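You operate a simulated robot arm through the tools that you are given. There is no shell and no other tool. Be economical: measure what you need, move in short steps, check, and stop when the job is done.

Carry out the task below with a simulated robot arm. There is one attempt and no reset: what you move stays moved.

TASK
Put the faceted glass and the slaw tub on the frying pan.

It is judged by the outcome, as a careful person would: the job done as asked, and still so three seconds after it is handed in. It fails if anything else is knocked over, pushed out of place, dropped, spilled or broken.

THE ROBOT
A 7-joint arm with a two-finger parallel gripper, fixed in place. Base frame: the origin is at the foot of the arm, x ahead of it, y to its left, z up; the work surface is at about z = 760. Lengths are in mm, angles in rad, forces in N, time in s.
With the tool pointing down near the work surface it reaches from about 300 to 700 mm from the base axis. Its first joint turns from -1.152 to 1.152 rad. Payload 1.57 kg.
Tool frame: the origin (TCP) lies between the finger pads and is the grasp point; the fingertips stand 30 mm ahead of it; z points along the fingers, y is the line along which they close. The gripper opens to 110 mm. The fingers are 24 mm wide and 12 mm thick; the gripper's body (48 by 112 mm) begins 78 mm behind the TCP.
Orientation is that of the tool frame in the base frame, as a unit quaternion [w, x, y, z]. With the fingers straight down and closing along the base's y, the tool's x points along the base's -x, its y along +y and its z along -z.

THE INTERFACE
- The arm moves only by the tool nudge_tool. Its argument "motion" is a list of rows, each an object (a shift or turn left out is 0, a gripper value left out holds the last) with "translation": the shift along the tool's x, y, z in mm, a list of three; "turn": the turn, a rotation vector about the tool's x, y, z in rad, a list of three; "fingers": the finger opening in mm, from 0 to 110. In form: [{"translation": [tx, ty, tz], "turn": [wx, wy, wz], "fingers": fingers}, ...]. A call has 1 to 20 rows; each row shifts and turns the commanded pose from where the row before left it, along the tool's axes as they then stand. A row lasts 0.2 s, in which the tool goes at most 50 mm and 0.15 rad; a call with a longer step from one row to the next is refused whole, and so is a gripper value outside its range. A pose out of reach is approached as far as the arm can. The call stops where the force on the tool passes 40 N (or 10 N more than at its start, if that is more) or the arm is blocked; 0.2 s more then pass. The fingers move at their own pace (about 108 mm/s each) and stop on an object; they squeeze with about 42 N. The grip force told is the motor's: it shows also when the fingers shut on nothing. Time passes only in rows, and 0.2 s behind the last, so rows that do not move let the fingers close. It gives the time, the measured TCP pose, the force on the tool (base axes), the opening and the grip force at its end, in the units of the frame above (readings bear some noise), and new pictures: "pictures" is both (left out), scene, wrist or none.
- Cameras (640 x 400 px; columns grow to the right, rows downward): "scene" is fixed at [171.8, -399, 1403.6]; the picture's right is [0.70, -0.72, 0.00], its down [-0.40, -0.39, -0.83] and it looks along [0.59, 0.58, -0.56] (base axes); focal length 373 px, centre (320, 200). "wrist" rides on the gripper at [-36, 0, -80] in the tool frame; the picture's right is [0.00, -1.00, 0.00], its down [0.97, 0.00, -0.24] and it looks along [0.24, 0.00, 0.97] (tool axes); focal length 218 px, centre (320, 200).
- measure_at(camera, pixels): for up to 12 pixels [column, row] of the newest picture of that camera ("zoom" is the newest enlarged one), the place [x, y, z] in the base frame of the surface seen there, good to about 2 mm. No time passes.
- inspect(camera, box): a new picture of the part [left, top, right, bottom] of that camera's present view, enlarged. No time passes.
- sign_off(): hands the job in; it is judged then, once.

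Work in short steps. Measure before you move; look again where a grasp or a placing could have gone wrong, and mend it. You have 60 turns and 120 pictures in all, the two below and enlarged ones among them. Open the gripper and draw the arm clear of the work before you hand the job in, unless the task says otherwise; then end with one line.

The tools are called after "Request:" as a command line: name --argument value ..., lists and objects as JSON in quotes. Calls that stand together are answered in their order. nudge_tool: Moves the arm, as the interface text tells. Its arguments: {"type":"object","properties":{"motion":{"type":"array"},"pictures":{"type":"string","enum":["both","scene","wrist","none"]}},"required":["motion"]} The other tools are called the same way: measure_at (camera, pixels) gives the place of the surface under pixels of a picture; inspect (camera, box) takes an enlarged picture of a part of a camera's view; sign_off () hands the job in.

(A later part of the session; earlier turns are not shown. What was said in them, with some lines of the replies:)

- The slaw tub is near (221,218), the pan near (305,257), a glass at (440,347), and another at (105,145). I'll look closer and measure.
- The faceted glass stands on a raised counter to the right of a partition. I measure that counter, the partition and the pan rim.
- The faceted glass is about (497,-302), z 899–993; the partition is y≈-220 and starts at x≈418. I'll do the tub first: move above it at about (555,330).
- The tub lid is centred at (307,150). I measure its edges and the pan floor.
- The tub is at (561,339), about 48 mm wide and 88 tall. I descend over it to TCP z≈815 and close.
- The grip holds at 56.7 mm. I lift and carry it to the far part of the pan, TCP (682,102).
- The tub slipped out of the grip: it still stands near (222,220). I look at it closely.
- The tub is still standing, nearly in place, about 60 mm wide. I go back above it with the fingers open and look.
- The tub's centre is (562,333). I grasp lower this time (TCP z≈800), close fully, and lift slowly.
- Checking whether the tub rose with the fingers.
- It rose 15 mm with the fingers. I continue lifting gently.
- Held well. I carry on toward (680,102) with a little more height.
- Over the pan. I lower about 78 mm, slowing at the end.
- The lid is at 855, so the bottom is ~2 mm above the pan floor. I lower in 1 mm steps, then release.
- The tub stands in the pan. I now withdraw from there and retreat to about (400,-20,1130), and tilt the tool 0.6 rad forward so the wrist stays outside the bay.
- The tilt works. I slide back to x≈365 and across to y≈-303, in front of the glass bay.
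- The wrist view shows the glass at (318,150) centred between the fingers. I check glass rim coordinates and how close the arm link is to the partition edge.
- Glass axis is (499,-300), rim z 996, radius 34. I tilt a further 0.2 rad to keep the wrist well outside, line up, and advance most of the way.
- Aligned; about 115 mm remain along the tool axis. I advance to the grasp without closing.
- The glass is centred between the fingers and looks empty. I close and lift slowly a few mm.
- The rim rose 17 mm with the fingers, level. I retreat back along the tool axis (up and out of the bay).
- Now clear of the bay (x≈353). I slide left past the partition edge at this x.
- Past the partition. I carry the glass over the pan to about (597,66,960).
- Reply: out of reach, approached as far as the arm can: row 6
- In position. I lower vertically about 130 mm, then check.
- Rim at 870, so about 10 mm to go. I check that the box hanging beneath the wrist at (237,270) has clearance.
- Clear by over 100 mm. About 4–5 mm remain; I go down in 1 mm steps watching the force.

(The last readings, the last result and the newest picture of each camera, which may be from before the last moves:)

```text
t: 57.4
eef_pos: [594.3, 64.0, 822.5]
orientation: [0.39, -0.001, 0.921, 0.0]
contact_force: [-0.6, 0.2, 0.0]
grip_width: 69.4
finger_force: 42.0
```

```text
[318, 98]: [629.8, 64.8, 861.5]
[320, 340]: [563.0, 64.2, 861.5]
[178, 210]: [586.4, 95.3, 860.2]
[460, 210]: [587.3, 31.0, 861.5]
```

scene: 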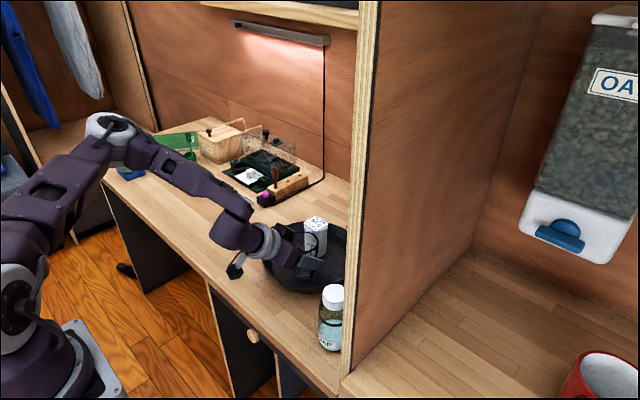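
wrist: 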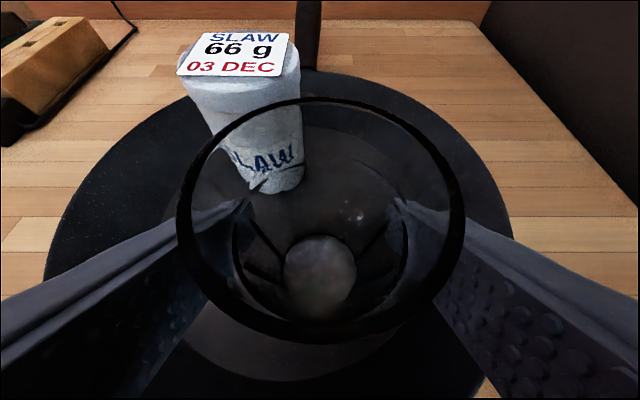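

Rim at 861 and the force has come off: the glass is seated. I ease 0.5 mm more, open to 88 and check.

Request:
nudge_tool --motion '[{"translation": [0.4, 0, 0.4]}, {}, {"fingers": 74}, {"fingers": 80}, {"fingers": 88}, {}]'

```text
t: 58.8
eef_pos: [595.6, 65.2, 822.7]
orientation: [0.39, 0.0, 0.921, 0.0]
contact_force: [0.1, 0.3, 0.7]
grip_width: 87.8
finger_force: 0.1
```

scene: 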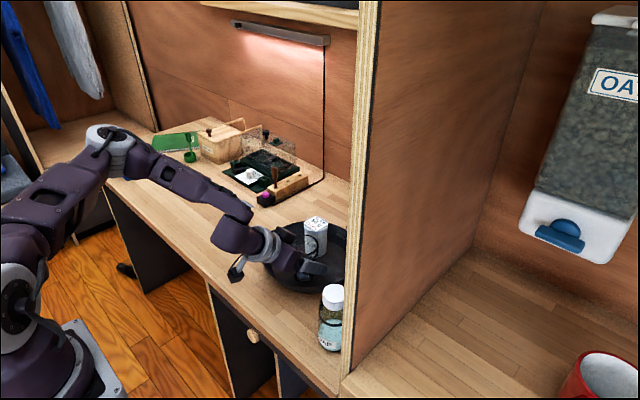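
wrist: 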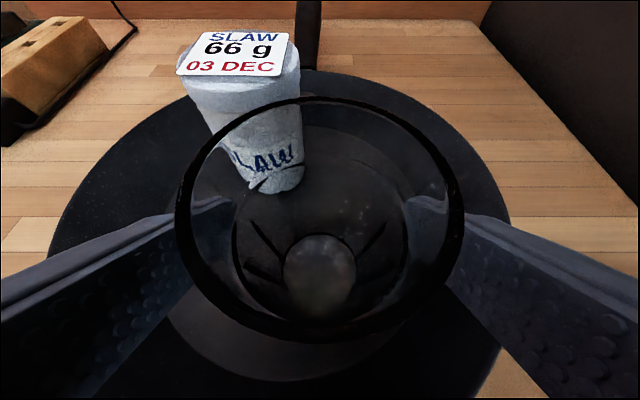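

Released with the glass upright. I withdraw along the tool axis, gently at first.

Request:
nudge_tool --motion '[{"translation": [0, 0, -6]}, {"translation": [0, 0, -12]}, {"translation": [0, 0, -18]}, {"translation": [0, 0, -20]}, {"translation": [0, 0, -25]}, {"translation": [0, 0, -30]}, {"translation": [0, 0, -30]}, {"translation": [0, 0, -30]}, {"translation": [0, 0, -30]}, {"translation": [0, 0, -30]}, {}, {}, {}]'

Request:
inspect --camera "scene" --box '[240, 180, 360, 300]'

```text
t: 61.6
eef_pos: [471.8, 64.2, 988.9]
orientation: [0.389, 0.0, 0.921, 0.0]
contact_force: [0.0, 1.1, -0.5]
grip_width: 87.8
finger_force: 0.0
out of reach, approached as far as the arm can: row 8, 9, 10
```

scene: 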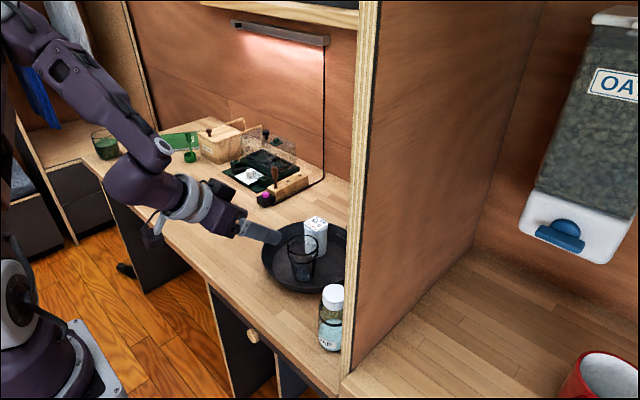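
wrist: 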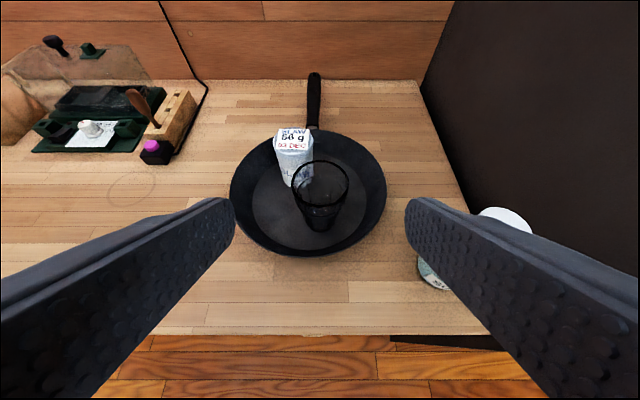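

```text
3.33 times, centred on (300, 240) of scene
```

zoom: 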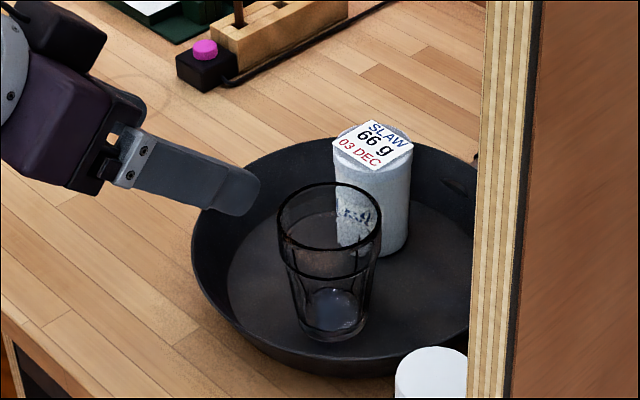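

Both stand upright in the pan. I raise the arm a bit more to be well clear.

Request:
nudge_tool --motion '[{"turn": [0, 0.12, 0]}, {"turn": [0, 0.12, 0]}, {"turn": [0, 0.12, 0]}, {"turn": [0, 0.12, 0]}, {"translation": [0, 0, -25]}, {"translation": [0, 0, -25]}, {"translation": [0, 0, -25]}, {}]' --pictures "scene"

```text
t: 63.4
eef_pos: [450.8, 66.2, 1061.4]
orientation: [0.16, 0.0, 0.987, 0.0]
contact_force: [0.2, -0.4, -0.2]
grip_width: 88.1
finger_force: 0.1
```

scene: 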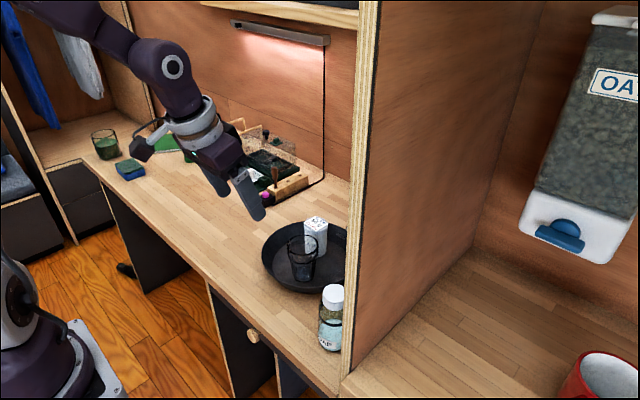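

The arm is clear and everything else looks undisturbed, so I hand the job in.

Request:
sign_off

```text
The job is handed in.
```

The faceted glass and the slaw tub are both standing upright on the frying pan; the tub slipped from my first grip but stayed upright, and nothing else was disturbed.
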